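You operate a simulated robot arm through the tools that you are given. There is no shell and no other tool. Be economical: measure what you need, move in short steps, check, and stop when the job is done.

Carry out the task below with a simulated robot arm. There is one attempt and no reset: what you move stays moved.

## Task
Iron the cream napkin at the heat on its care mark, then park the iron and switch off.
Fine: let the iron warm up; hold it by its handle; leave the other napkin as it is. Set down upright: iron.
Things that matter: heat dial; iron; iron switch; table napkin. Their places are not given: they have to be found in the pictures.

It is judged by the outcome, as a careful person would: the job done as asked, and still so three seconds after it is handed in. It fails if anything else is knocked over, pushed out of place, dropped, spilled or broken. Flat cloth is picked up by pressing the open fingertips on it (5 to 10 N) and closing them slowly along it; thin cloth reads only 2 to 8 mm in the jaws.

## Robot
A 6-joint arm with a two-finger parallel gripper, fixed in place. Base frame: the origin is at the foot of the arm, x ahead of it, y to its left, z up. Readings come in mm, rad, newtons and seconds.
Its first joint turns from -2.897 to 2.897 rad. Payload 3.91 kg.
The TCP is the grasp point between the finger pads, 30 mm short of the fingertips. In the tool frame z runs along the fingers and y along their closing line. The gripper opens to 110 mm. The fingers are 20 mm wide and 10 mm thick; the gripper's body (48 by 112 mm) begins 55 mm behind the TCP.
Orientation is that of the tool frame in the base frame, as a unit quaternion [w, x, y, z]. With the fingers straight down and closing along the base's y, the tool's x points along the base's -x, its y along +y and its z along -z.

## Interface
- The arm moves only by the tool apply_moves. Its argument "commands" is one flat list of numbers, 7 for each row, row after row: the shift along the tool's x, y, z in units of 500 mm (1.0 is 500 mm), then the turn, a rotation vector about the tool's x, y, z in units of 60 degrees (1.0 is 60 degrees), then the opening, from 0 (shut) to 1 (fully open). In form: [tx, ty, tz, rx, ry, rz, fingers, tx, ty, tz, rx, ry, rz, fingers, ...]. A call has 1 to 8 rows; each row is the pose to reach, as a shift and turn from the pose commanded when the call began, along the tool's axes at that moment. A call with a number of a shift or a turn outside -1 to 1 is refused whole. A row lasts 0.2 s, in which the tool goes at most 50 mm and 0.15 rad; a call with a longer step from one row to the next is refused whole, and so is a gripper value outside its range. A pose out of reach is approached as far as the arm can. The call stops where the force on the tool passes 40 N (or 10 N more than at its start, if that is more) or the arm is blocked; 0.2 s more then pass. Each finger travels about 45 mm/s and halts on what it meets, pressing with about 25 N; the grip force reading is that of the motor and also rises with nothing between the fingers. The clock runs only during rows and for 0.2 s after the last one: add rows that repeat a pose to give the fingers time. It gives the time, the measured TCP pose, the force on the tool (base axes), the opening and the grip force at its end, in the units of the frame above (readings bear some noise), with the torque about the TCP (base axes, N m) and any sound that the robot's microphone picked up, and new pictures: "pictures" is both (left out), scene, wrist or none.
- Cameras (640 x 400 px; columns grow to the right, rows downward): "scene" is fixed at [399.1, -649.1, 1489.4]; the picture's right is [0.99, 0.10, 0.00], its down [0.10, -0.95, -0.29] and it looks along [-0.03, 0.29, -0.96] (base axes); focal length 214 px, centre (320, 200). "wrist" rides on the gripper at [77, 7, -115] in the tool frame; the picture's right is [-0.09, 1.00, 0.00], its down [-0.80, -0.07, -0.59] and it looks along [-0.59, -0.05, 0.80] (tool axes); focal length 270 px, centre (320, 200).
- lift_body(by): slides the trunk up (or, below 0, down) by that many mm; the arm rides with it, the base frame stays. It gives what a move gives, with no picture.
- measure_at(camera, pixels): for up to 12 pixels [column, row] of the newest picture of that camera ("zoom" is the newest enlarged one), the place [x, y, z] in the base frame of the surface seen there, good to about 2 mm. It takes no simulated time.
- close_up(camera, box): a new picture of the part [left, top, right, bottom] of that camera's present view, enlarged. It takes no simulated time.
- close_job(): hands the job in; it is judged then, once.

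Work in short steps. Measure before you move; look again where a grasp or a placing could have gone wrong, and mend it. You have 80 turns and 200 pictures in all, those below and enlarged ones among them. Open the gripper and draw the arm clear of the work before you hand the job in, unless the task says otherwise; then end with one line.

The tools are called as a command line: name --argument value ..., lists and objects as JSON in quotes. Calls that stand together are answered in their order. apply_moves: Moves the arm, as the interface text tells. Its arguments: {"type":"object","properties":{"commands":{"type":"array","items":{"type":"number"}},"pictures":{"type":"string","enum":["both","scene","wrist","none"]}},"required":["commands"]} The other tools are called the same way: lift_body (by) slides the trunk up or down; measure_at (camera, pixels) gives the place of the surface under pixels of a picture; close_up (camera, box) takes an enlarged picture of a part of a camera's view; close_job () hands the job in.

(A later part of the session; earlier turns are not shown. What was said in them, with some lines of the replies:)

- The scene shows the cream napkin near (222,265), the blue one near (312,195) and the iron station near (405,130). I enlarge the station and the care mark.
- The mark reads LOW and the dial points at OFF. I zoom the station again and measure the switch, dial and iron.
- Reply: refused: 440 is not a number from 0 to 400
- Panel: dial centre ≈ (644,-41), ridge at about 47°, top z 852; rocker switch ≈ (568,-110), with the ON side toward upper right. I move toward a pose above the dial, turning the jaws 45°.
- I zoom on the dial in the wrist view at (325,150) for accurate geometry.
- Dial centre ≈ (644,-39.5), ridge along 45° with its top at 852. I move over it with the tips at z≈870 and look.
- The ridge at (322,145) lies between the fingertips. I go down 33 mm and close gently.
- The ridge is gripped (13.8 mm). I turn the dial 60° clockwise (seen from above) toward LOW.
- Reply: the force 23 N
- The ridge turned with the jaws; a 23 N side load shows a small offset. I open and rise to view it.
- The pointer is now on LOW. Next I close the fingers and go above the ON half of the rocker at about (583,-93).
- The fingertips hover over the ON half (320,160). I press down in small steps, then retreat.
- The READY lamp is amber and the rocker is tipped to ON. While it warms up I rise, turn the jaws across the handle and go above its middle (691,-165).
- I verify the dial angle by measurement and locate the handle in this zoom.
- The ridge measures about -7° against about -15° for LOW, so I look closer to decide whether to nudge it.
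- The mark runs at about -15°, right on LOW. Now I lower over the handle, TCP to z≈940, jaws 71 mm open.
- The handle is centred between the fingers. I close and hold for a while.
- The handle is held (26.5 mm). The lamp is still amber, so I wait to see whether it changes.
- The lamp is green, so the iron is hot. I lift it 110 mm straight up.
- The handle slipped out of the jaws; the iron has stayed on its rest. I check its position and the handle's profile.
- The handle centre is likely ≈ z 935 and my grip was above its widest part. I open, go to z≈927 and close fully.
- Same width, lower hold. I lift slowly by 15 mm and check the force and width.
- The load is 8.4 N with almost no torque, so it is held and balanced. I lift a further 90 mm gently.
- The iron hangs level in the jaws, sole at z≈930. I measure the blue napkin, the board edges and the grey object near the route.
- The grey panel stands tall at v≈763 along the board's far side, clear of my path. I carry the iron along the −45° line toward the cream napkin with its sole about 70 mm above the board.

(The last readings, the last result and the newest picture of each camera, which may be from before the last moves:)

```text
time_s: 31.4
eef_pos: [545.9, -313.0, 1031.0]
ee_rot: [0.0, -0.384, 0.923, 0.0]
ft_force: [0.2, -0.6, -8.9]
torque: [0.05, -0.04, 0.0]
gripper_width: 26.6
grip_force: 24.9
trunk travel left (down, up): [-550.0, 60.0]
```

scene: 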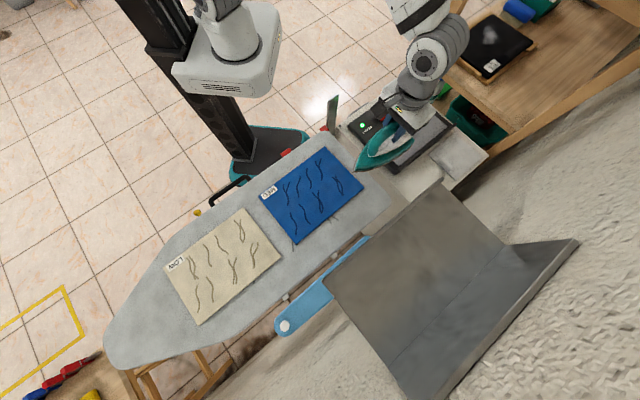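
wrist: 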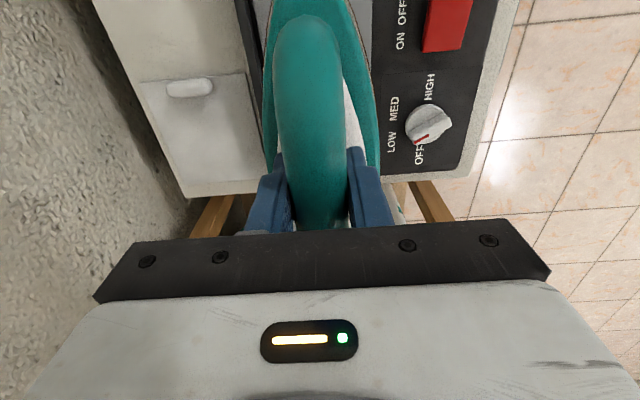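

The iron is steady in the jaws. I continue along the same line, shifting slightly toward the near side.

apply_moves --commands '[0.02, 0, 0, 0, 0, 0, 0, 0.07, 0.005, 0, 0, 0, 0, 0, 0.13, 0.01, 0, 0, 0, 0, 0, 0.2, 0.02, 0, 0, 0, 0, 0, 0.27, 0.03, 0, 0, 0, 0, 0, 0.34, 0.04, 0, 0, 0, 0, 0, 0.41, 0.05, 0, 0, 0, 0, 0, 0.45, 0.055, 0, 0, 0, 0, 0]' --pictures "none"

apply_moves --commands '[0.02, 0, 0, 0, 0, 0, 0, 0.07, 0.005, 0, 0, 0, 0, 0, 0.13, 0.01, 0, 0, 0, 0, 0, 0.2, 0.02, 0, 0, 0, 0, 0, 0.27, 0.03, 0, 0, 0, 0, 0, 0.34, 0.04, 0, 0, 0, 0, 0, 0.41, 0.05, 0, 0, 0, 0, 0, 0.45, 0.055, 0, 0, 0, 0, 0]'

```text
time_s: 33.2
eef_pos: [365.3, -451.7, 1029.9]
ee_rot: [0.0, -0.384, 0.923, 0.001]
ft_force: [0.3, -1.4, -8.0]
torque: [0.06, -0.03, 0.0]
gripper_width: 26.8
grip_force: 24.7
trunk travel left (down, up): [-550.0, 60.0]
```

```text
time_s: 35.0
eef_pos: [185.9, -592.4, 1028.3]
ee_rot: [0.0, -0.384, 0.924, 0.0]
ft_force: [-0.2, -0.8, -7.5]
torque: [0.04, -0.03, 0.0]
gripper_width: 26.8
grip_force: 24.6
trunk travel left (down, up): [-550.0, 60.0]
```

scene: 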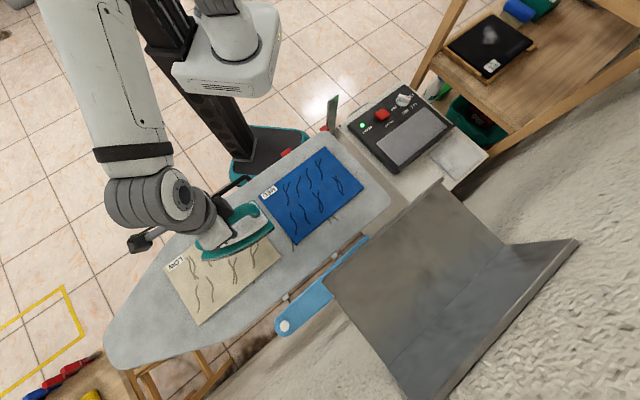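
wrist: 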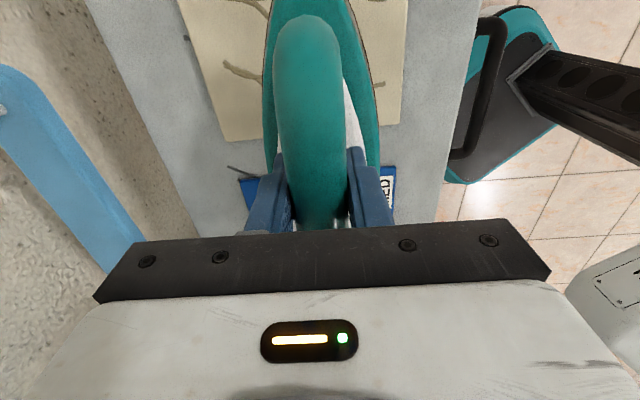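

The iron is at u≈-287, v≈550 (diagonal coordinates). I move to the near strip of the cream napkin (u -345, v 518) and start descending.

apply_moves --commands '[0.03, 0.015, 0, 0, 0, 0, 0, 0.08, 0.04, 0.01, 0, 0, 0, 0, 0.116, 0.064, 0.04, 0, 0, 0, 0, 0.116, 0.064, 0.07, 0, 0, 0, 0, 0.116, 0.064, 0.09, 0, 0, 0, 0, 0.116, 0.064, 0.1, 0, 0, 0, 0, 0.116, 0.064, 0.1, 0, 0, 0, 0]'

close_up --camera "scene" --box '[130, 180, 322, 300]'

```text
time_s: 36.6
eef_pos: [124.2, -611.8, 981.7]
ee_rot: [0.001, -0.382, 0.924, 0.0]
ft_force: [-0.5, 0.0, -8.2]
torque: [0.09, -0.05, 0.0]
gripper_width: 26.7
grip_force: 25.4
trunk travel left (down, up): [-550.0, 60.0]
```

scene: 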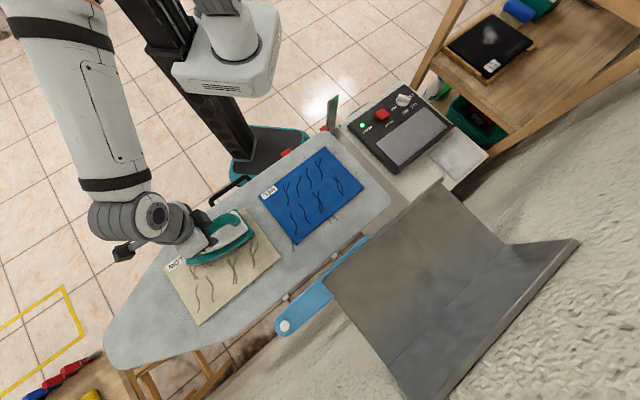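
wrist: 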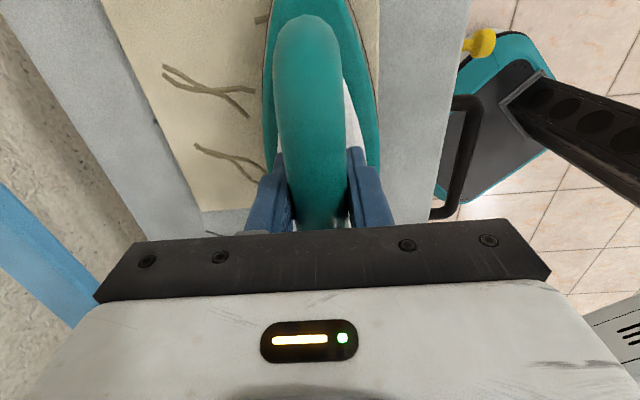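

```text
3.33 times, centred on (226, 240) of scene
```

zoom: 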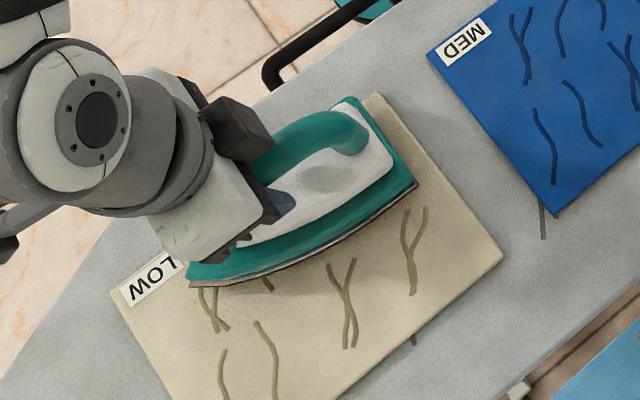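

The iron is over the near strip, heel inside the right edge. I lower it in small steps until the cloth carries some load.

apply_moves --commands '[0, 0, 0.014, 0, 0, 0, 0, 0, 0, 0.024, 0, 0, 0, 0, 0, 0, 0.03, 0, 0, 0, 0, 0, 0, 0.034, 0, 0, 0, 0]' --pictures "none"

```text
time_s: 37.6
eef_pos: [124.5, -612.0, 968.4]
ee_rot: [-0.002, -0.383, 0.924, -0.003]
ft_force: [2.3, -2.5, 23.5]
torque: [0.02, 0.01, -0.05]
gripper_width: 26.9
grip_force: 24.7
trunk travel left (down, up): [-550.0, 60.0]
```

Contact at z≈968 with about 30 N; I ease off 2 mm and stroke toward the tip by 100 mm, then back.

apply_moves --commands '[0, 0, -0.004, 0, 0, 0, 0, 0.02, 0, -0.004, 0, 0, 0, 0, 0.05, 0, -0.004, 0, 0, 0, 0, 0.08, 0, -0.004, 0, 0, 0, 0, 0.11, 0, -0.004, 0, 0, 0, 0, 0.14, 0, -0.004, 0, 0, 0, 0, 0.17, 0, -0.004, 0, 0, 0, 0, 0.2, 0, -0.004, 0, 0, 0, 0]' --pictures "none"

apply_moves --commands '[-0.03, 0, 0, 0, 0, 0, 0, -0.06, 0, 0, 0, 0, 0, 0, -0.09, 0, 0, 0, 0, 0, 0, -0.12, 0, 0, 0, 0, 0, 0, -0.15, 0, 0, 0, 0, 0, 0, -0.18, 0, 0, 0, 0, 0, 0, -0.21, 0, 0, 0, 0, 0, 0, -0.23, 0, 0, 0, 0, 0, 0]'

close_up --camera "scene" --box '[130, 200, 322, 320]'

```text
time_s: 39.4
eef_pos: [53.1, -682.0, 967.6]
ee_rot: [-0.001, -0.383, 0.924, 0.0]
ft_force: [0.3, 0.7, 9.1]
torque: [0.0, 0.03, -0.02]
gripper_width: 26.6
grip_force: 25.4
trunk travel left (down, up): [-550.0, 60.0]
```

```text
time_s: 41.2
eef_pos: [133.6, -600.6, 965.8]
ee_rot: [0.0, -0.383, 0.924, -0.001]
ft_force: [-3.5, -2.7, 15.2]
torque: [0.13, -0.08, 0.02]
gripper_width: 26.5
grip_force: 24.7
trunk travel left (down, up): [-550.0, 60.0]
```

scene: 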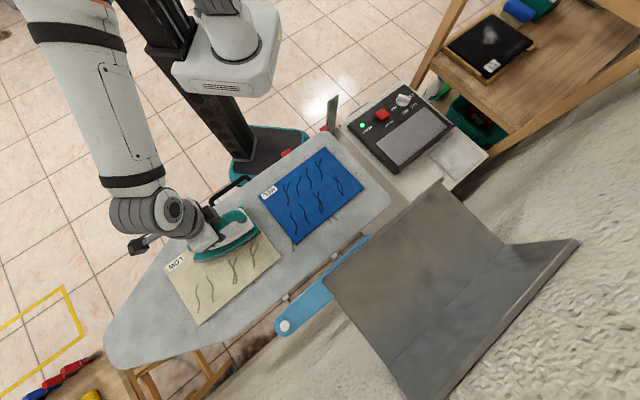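
wrist: 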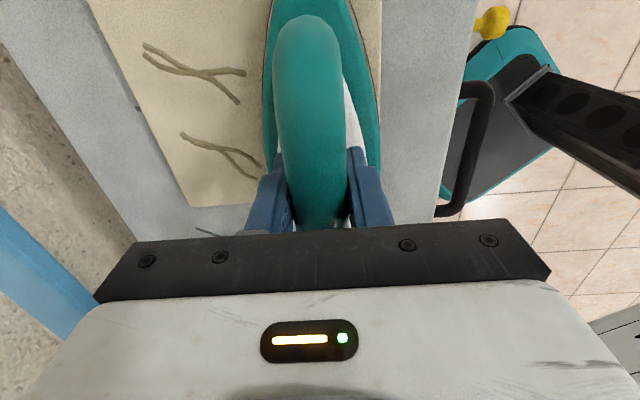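

```text
3.33 times, centred on (226, 260) of scene
```

zoom: 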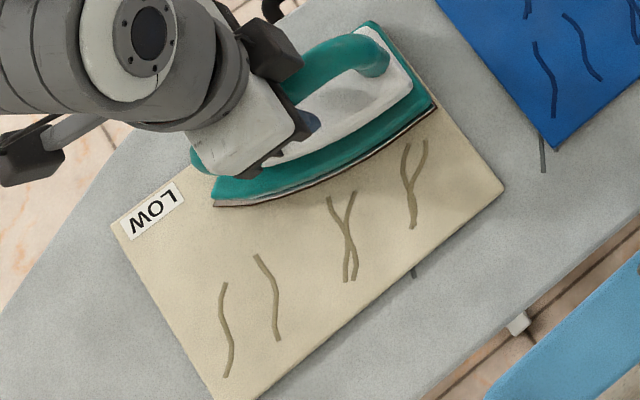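

Creases are gone where the iron passed. I shift 48 mm toward the far side and stroke back and forth again.

apply_moves --commands '[0, -0.03, -0.001, 0, 0, 0, 0, 0, -0.06, -0.001, 0, 0, 0, 0, 0.02, -0.096, -0.001, 0, 0, 0, 0, 0.06, -0.096, -0.001, 0, 0, 0, 0, 0.1, -0.096, -0.001, 0, 0, 0, 0, 0.14, -0.096, -0.001, 0, 0, 0, 0, 0.18, -0.096, -0.001, 0, 0, 0, 0, 0.22, -0.096, -0.001, 0, 0, 0, 0]' --pictures "none"

apply_moves --commands '[-0.02, -0.03, 0, 0, 0, 0, 0, -0.05, -0.05, 0, 0, 0, 0, 0, -0.08, -0.07, 0, 0, 0, 0, 0, -0.11, -0.09, 0, 0, 0, 0, 0, -0.14, -0.1, 0, 0, 0, 0, 0, -0.17, -0.1, 0, 0, 0, 0, 0, -0.2, -0.1, 0, 0, 0, 0, 0, -0.22, -0.1, 0, 0, 0, 0, 0]'

close_up --camera "scene" --box '[130, 220, 322, 340]'

```text
time_s: 43.0
eef_pos: [90.6, -713.4, 967.9]
ee_rot: [0.0, -0.383, 0.924, 0.001]
ft_force: [-0.8, -0.9, -1.8]
torque: [0.17, 0.06, 0.04]
gripper_width: 26.8
grip_force: 24.8
trunk travel left (down, up): [-550.0, 60.0]
```

```text
time_s: 44.8
eef_pos: [204.6, -669.7, 967.5]
ee_rot: [0.0, -0.383, 0.924, -0.001]
ft_force: [0.0, -1.3, 1.6]
torque: [-0.17, 0.07, 0.01]
gripper_width: 26.6
grip_force: 25.3
trunk travel left (down, up): [-550.0, 60.0]
```

scene: 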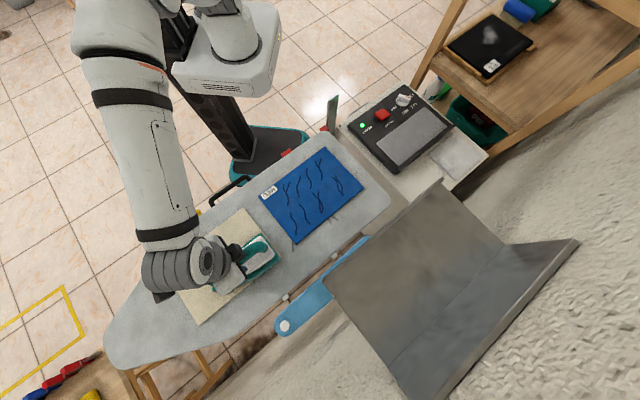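
wrist: 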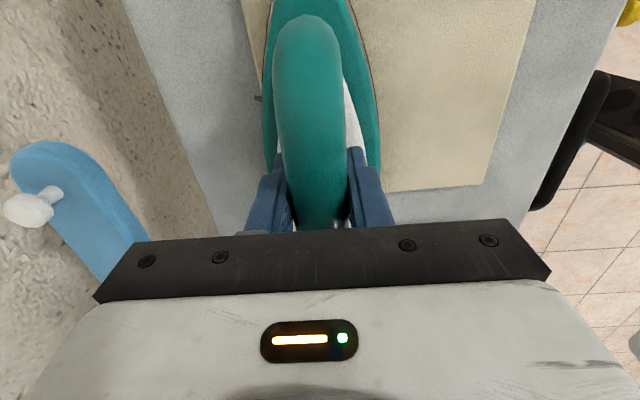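

```text
3.33 times, centred on (226, 280) of scene
```

zoom: 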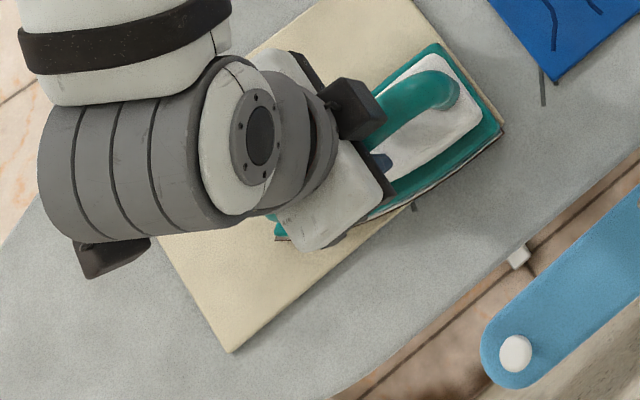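

Nearly all creases are gone. One last stroke along the far strip, slightly firmer, then lift to inspect.

apply_moves --commands '[0.02, 0, 0.003, 0, 0, 0, 0, 0.05, 0, 0.003, 0, 0, 0, 0, 0.08, 0, 0.003, 0, 0, 0, 0, 0.11, 0, 0.003, 0, 0, 0, 0, 0.14, 0, 0.003, 0, 0, 0, 0, 0.18, 0, 0.003, 0, 0, 0, 0, 0.22, 0, 0.003, 0, 0, 0, 0, 0.24, 0, 0.003, 0, 0, 0, 0]' --pictures "none"

apply_moves --commands '[-0.04, 0.03, 0, 0, 0, 0, 0, -0.08, 0.06, 0, 0, 0, 0, 0, -0.12, 0.1, 0, 0, 0, 0, 0, -0.16, 0.13, 0, 0, 0, 0, 0, -0.19, 0.15, -0.01, 0, 0, 0, 0, -0.19, 0.15, -0.04, 0, 0, 0, 0, -0.19, 0.15, -0.09, 0, 0, 0, 0, -0.19, 0.15, -0.13, 0, 0, 0, 0]'

close_up --camera "scene" --box '[130, 200, 322, 320]'

```text
time_s: 46.6
eef_pos: [118.8, -754.2, 966.7]
ee_rot: [-0.001, -0.384, 0.924, -0.001]
ft_force: [2.6, 1.1, 7.8]
torque: [-0.04, 0.02, -0.02]
gripper_width: 26.8
grip_force: 25.3
trunk travel left (down, up): [-550.0, 60.0]
```

```text
time_s: 48.4
eef_pos: [134.0, -634.5, 1028.9]
ee_rot: [0.0, -0.383, 0.924, 0.0]
ft_force: [-0.5, 1.2, -7.7]
torque: [0.07, -0.08, 0.01]
gripper_width: 26.8
grip_force: 24.9
trunk travel left (down, up): [-550.0, 60.0]
```

scene: 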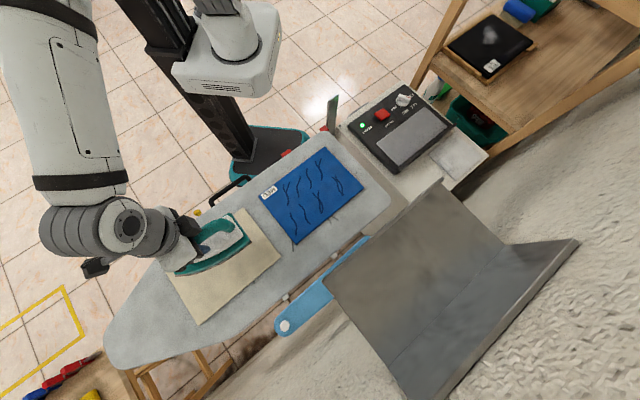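
wrist: 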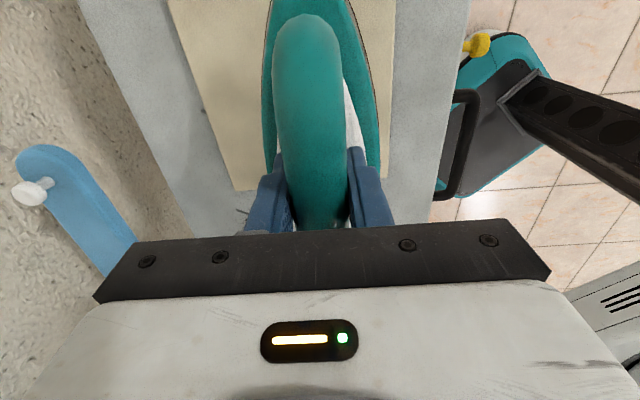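

```text
3.33 times, centred on (226, 260) of scene
```

zoom: 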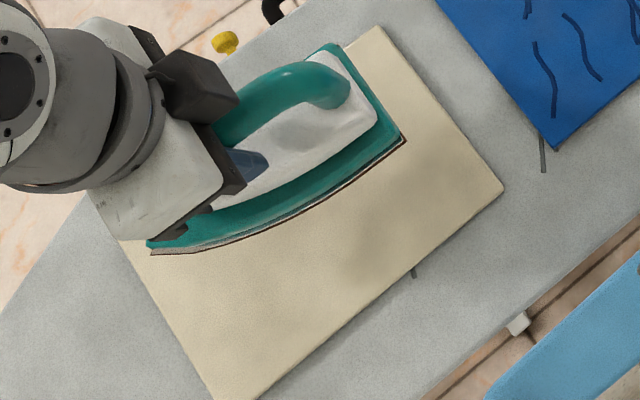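

The visible cloth is smooth. I carry the iron back along the same line.

apply_moves --commands '[-0.02, 0, 0, 0, 0, 0, 0, -0.07, -0.005, 0, 0, 0, 0, 0, -0.13, -0.015, 0, 0, 0, 0, 0, -0.2, -0.025, 0, 0, 0, 0, 0, -0.27, -0.035, 0, 0, 0, 0, 0, -0.34, -0.045, 0, 0, 0, 0, 0, -0.41, -0.055, 0, 0, 0, 0, 0, -0.45, -0.06, 0, 0, 0, 0, 0]' --pictures "scene"

close_up --camera "scene" --box '[130, 200, 322, 320]'

apply_moves --commands '[-0.02, 0, 0, 0, 0, 0, 0, -0.07, -0.005, 0, 0, 0, 0, 0, -0.13, -0.015, 0, 0, 0, 0, 0, -0.2, -0.025, 0, 0, 0, 0, 0, -0.27, -0.035, 0, 0, 0, 0, 0, -0.34, -0.045, 0, 0, 0, 0, 0, -0.41, -0.055, 0, 0, 0, 0, 0, -0.45, -0.06, 0, 0, 0, 0, 0]' --pictures "scene"

close_up --camera "scene" --box '[130, 200, 322, 320]'

```text
time_s: 50.2
eef_pos: [314.5, -495.1, 1029.6]
ee_rot: [0.0, -0.382, 0.924, 0.0]
ft_force: [-0.2, 0.1, -7.8]
torque: [0.05, -0.03, -0.01]
gripper_width: 26.4
grip_force: 25.1
trunk travel left (down, up): [-550.0, 60.0]
```

scene: 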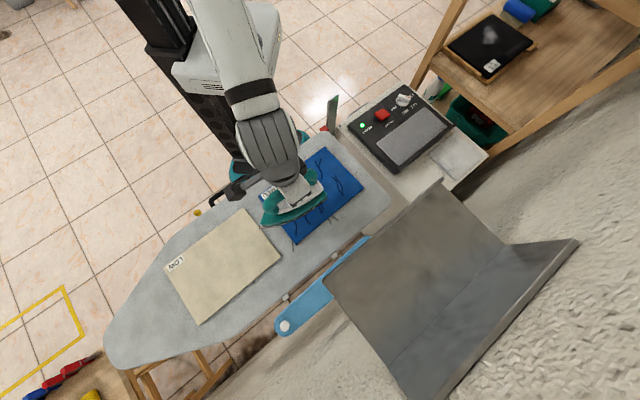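

```text
3.33 times, centred on (226, 260) of scene
```

zoom: 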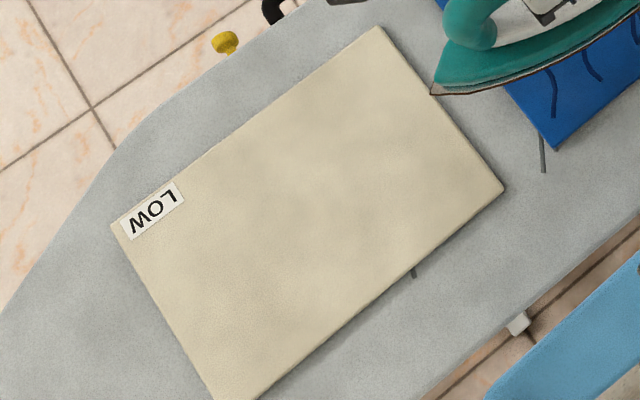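

```text
time_s: 52.0
eef_pos: [492.9, -357.6, 1031.6]
ee_rot: [0.0, -0.383, 0.924, 0.001]
ft_force: [0.4, -0.2, -8.4]
torque: [0.1, -0.05, 0.03]
gripper_width: 26.8
grip_force: 24.9
trunk travel left (down, up): [-550.0, 60.0]
```

scene: 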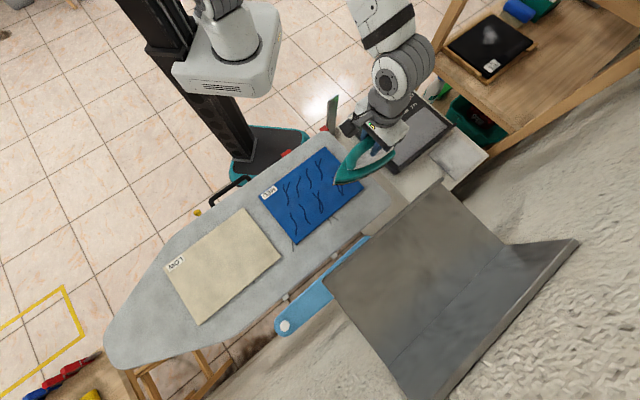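

```text
3.33 times, centred on (226, 260) of scene
```

zoom: 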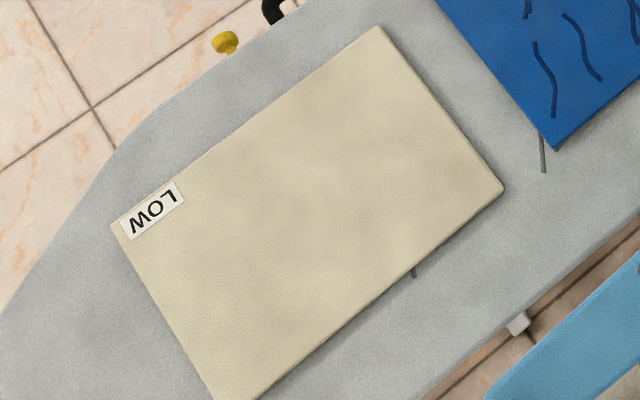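

The cream napkin is smooth and unmoved. I carry on back over the iron's rest.

apply_moves --commands '[-0.02, 0, 0, 0, 0, 0, 0, -0.07, 0, 0, 0, 0, 0, 0, -0.14, 0, 0, 0, 0, 0, 0, -0.21, 0, 0, 0, 0, 0, 0, -0.28, -0.005, 0, 0, 0, 0, 0, -0.35, -0.01, 0, 0, 0, 0, 0, -0.41, -0.01, 0, 0, 0, 0, 0, -0.45, -0.01, 0, 0, 0, 0, 0]' --pictures "none"

apply_moves --commands '[-0.03, 0, 0, 0, 0, 0, 0, -0.07, 0, 0, 0, 0, 0, 0, -0.1, 0, 0, 0, 0, 0, 0, -0.106, 0, 0.03, 0, 0, 0, 0, -0.106, 0, 0.07, 0, 0, 0, 0, -0.106, 0, 0.11, 0, 0, 0, 0, -0.106, 0, 0.13, 0, 0, 0, 0, -0.106, 0, 0.13, 0, 0, 0, 0]'

close_up --camera "scene" --box '[360, 75, 488, 155]'

```text
time_s: 53.8
eef_pos: [657.1, -203.2, 1029.4]
ee_rot: [-0.001, -0.383, 0.924, 0.0]
ft_force: [0.8, -0.8, -8.9]
torque: [0.09, -0.02, 0.0]
gripper_width: 26.8
grip_force: 25.2
trunk travel left (down, up): [-550.0, 60.0]
```

```text
time_s: 55.6
eef_pos: [697.2, -164.0, 965.6]
ee_rot: [0.0, -0.382, 0.924, 0.001]
ft_force: [0.3, -0.8, -7.7]
torque: [0.01, -0.05, 0.0]
gripper_width: 26.5
grip_force: 25.1
trunk travel left (down, up): [-550.0, 60.0]
```

scene: 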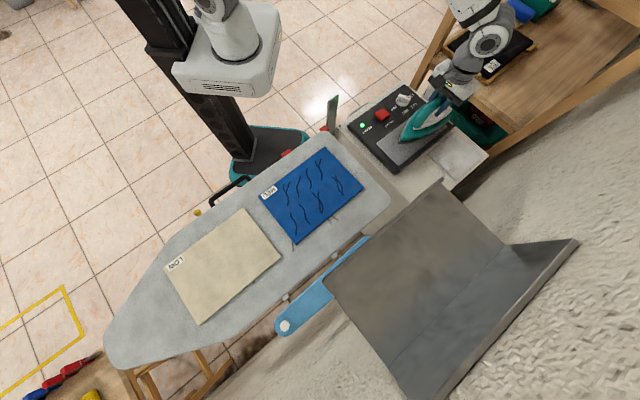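
wrist: 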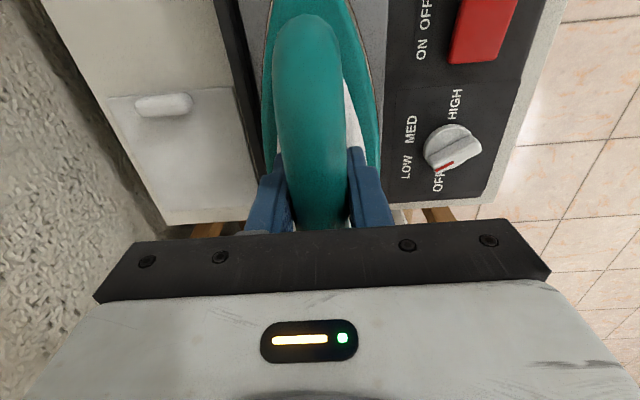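

```text
5.00 times, centred on (424, 115) of scene
```

zoom: 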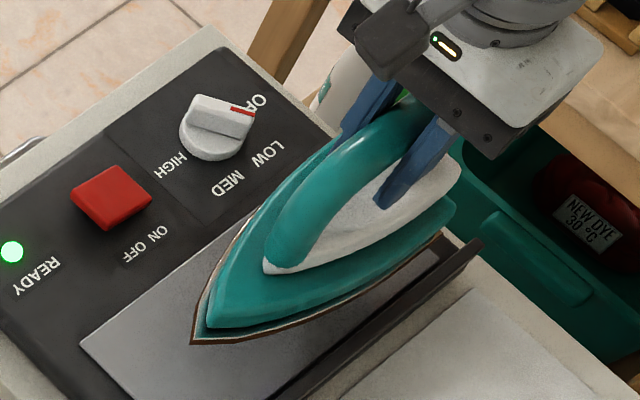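

The iron is above its rest, about 3 mm off the original line position. I correct that and lower slowly onto the plate.

apply_moves --commands '[0.005, 0.003, 0.02, 0, 0, 0, 0, 0.007, 0.003, 0.045, 0, 0, 0, 0, 0.007, 0.003, 0.06, 0, 0, 0, 0, 0.007, 0.003, 0.068, 0, 0, 0, 0, 0.007, 0.003, 0.074, 0, 0, 0, 0, 0.007, 0.003, 0.074, 0, 0, 0, 0]' --pictures "none"

```text
time_s: 57.0
eef_pos: [690.6, -165.6, 928.4]
ee_rot: [-0.001, -0.383, 0.924, 0.0]
ft_force: [-0.4, -0.2, -8.0]
torque: [0.02, -0.05, 0.03]
gripper_width: 26.8
grip_force: 25.4
trunk travel left (down, up): [-550.0, 60.0]
```

Still carrying the full weight. I lower 1 mm at a time until the plate takes it.

apply_moves --commands '[0, 0, 0.002, 0, 0, 0, 0, 0, 0, 0.004, 0, 0, 0, 0, 0, 0, 0.005, 0, 0, 0, 0]' --pictures "none"

```text
time_s: 57.8
eef_pos: [691.6, -167.1, 926.2]
ee_rot: [0.0, -0.382, 0.924, 0.0]
ft_force: [0.4, 0.4, -8.2]
torque: [0.06, -0.09, 0.01]
gripper_width: 26.5
grip_force: 25.1
trunk travel left (down, up): [-550.0, 60.0]
```

apply_moves --commands '[0, 0, 0.002, 0, 0, 0, 0, 0, 0, 0.003, 0, 0, 0, 0, 0, 0, 0.004, 0, 0, 0, 0, 0, 0, 0.005, 0, 0, 0, 0]' --pictures "wrist"

close_up --camera "scene" --box '[360, 75, 488, 155]'

```text
time_s: 58.8
eef_pos: [692.7, -166.2, 925.2]
ee_rot: [0.002, -0.384, 0.923, -0.001]
ft_force: [3.9, 1.9, 9.4]
torque: [-0.34, 0.52, 0.01]
gripper_width: 26.6
grip_force: 24.5
trunk travel left (down, up): [-550.0, 60.0]
```

wrist: 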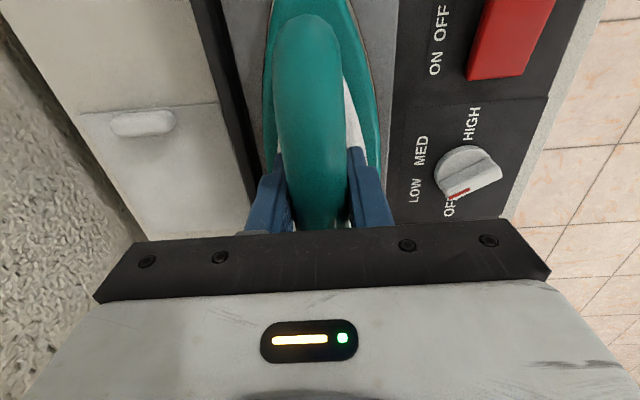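

```text
5.00 times, centred on (424, 115) of scene
```

zoom: 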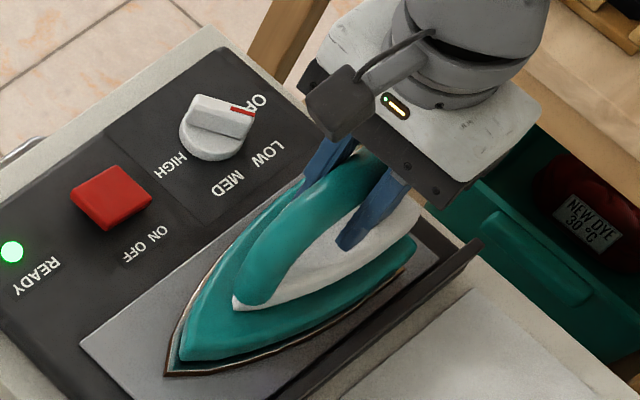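

The plate now carries it and it looks seated as before. I open and rise straight up.

apply_moves --commands '[0, 0, -0.002, 0, 0, 0, 0.3, 0, 0, -0.002, 0, 0, 0, 0.5, 0, 0, -0.002, 0, 0, 0, 0.65, 0, 0, -0.002, 0, 0, 0, 0.65, 0, 0, -0.06, 0, 0, 0, 0.65, 0, 0, -0.14, 0, 0, 0, 0.65, 0, 0, -0.22, 0, 0, 0, 0.65, 0, 0, -0.27, 0, 0, 0, 0.65]'

close_up --camera "scene" --box '[340, 75, 468, 155]'

```text
time_s: 60.6
eef_pos: [688.4, -166.1, 1058.1]
ee_rot: [0.0, -0.382, 0.924, -0.001]
ft_force: [-1.0, -0.3, 0.2]
torque: [0.01, 0.0, -0.01]
gripper_width: 71.3
grip_force: 0.1
trunk travel left (down, up): [-550.0, 60.0]
```

scene: 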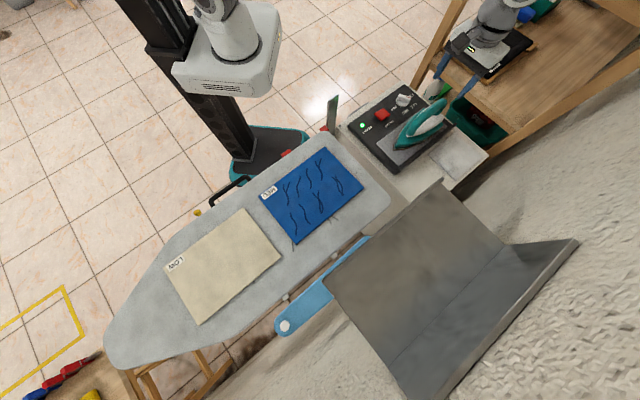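
wrist: 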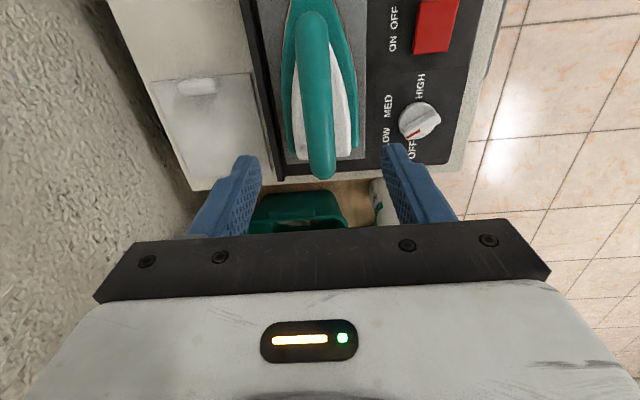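

```text
5.00 times, centred on (404, 115) of scene
```

zoom: 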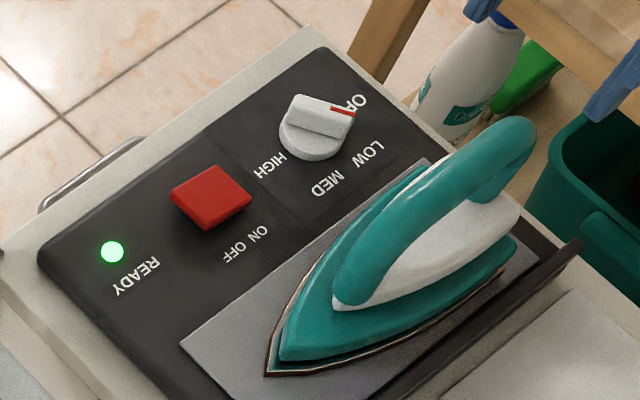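

The iron is parked as it was. Next I close the fingers and move over the rocker's OFF half at about (558,-118).

apply_moves --commands '[0.04, 0.08, 0, 0, 0, 0, 0.5, 0.08, 0.16, 0, 0, 0, 0, 0.3, 0.118, 0.24, 0, 0, 0, 0, 0.1, 0.118, 0.255, 0.08, 0, 0, 0, 0, 0.118, 0.255, 0.17, 0, 0, 0, 0, 0.118, 0.255, 0.26, 0, 0, 0, 0, 0.118, 0.255, 0.35, 0, 0, 0, 0, 0.118, 0.255, 0.352, 0, 0, 0, 0]'

close_up --camera "scene" --box '[340, 75, 468, 155]'

```text
time_s: 62.4
eef_pos: [558.8, -117.0, 881.9]
ee_rot: [0.001, -0.383, 0.924, 0.001]
ft_force: [-0.2, -0.2, 0.1]
torque: [0.02, 0.0, 0.01]
gripper_width: 0.0
grip_force: 24.8
trunk travel left (down, up): [-550.0, 60.0]
```

scene: 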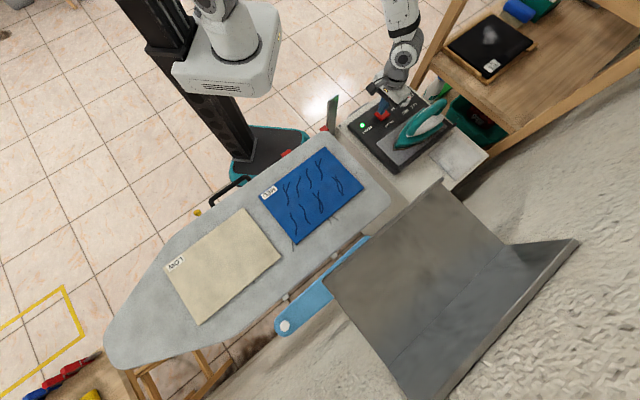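
wrist: 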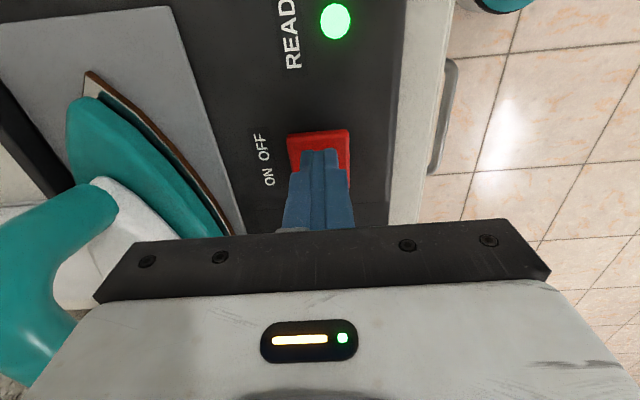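

```text
5.00 times, centred on (404, 115) of scene
```

zoom: 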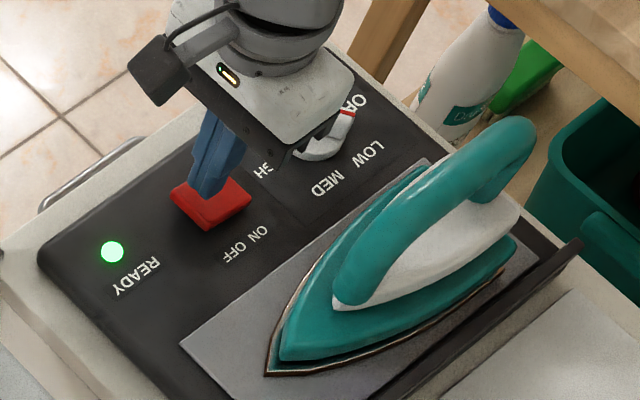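

The tips are over the OFF half. I press about 18 mm, then rise.

apply_moves --commands '[0, 0, 0.014, 0, 0, 0, 0, 0, 0, 0.022, 0, 0, 0, 0, 0, 0, 0.03, 0, 0, 0, 0, 0, 0, 0.036, 0, 0, 0, 0, 0, 0, 0.039, 0, 0, 0, 0]' --pictures "none"

apply_moves --commands '[0, 0, -0.05, 0, 0, 0, 0, 0, 0, -0.13, 0, 0, 0, 0, 0, 0, -0.22, 0, 0, 0, 0, 0.05, 0, -0.3, 0, 0, 0, 0.3, 0.12, 0, -0.35, 0, 0, 0, 0.6, 0.18, 0, -0.39, 0, 0, 0, 0.8, 0.18, 0, -0.39, 0, 0, 0, 1]'

close_up --camera "scene" --box '[340, 75, 468, 155]'

```text
time_s: 63.6
eef_pos: [558.2, -119.9, 865.9]
ee_rot: [0.001, -0.382, 0.924, -0.001]
ft_force: [-6.4, -9.6, 20.8]
torque: [-0.14, 0.03, -0.09]
gripper_width: 0.0
grip_force: 25.0
trunk travel left (down, up): [-550.0, 60.0]
```

```text
time_s: 65.2
eef_pos: [497.2, -183.4, 1056.4]
ee_rot: [0.001, -0.383, 0.924, 0.0]
ft_force: [-0.4, 0.2, -0.1]
torque: [-0.01, 0.0, -0.02]
gripper_width: 83.1
grip_force: 0.1
trunk travel left (down, up): [-550.0, 60.0]
```

scene: 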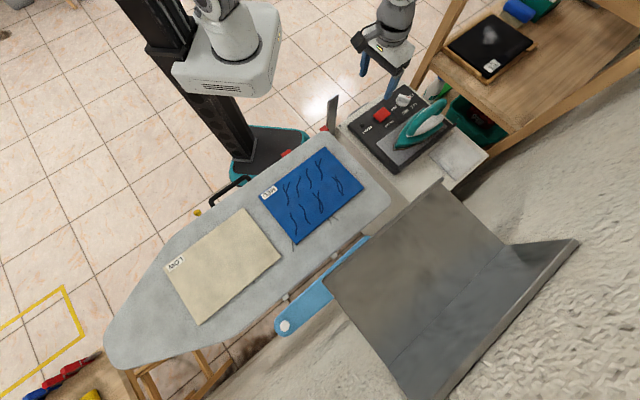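
wrist: 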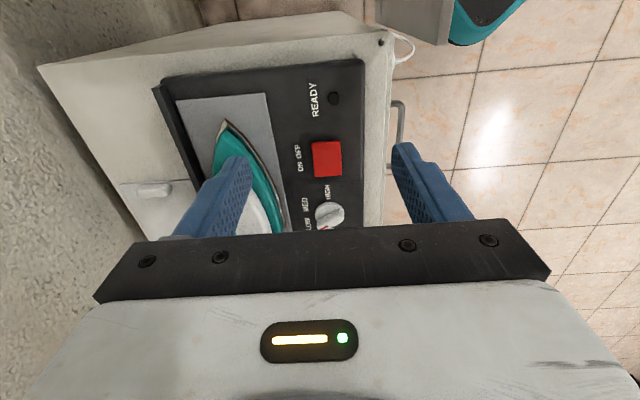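

```text
5.00 times, centred on (404, 115) of scene
```

zoom: 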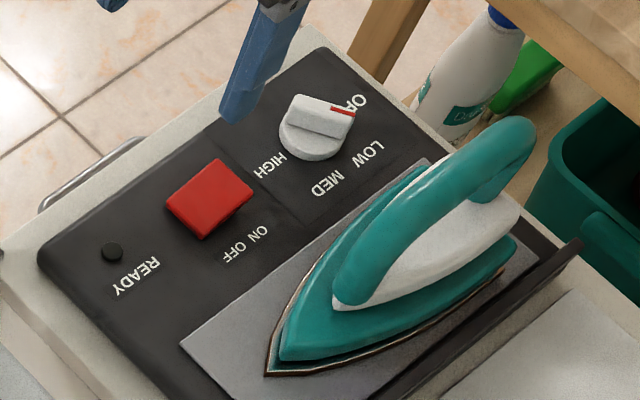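

The lamp is dark and the rocker is at OFF. The iron is parked on its rest, the cream napkin is smooth, the blue one is untouched, and the arm is clear with the gripper open. I hand in.

close_job

```text
The job is handed in.
```

I ironed the cream napkin on LOW once the READY lamp turned green, then put the iron back upright on its rest and switched it off at the rocker. The job is handed in. The blue napkin was left as it was. On the first lift the handle slipped from the gripper, but the iron stayed on its rest. The dial still points to LOW.
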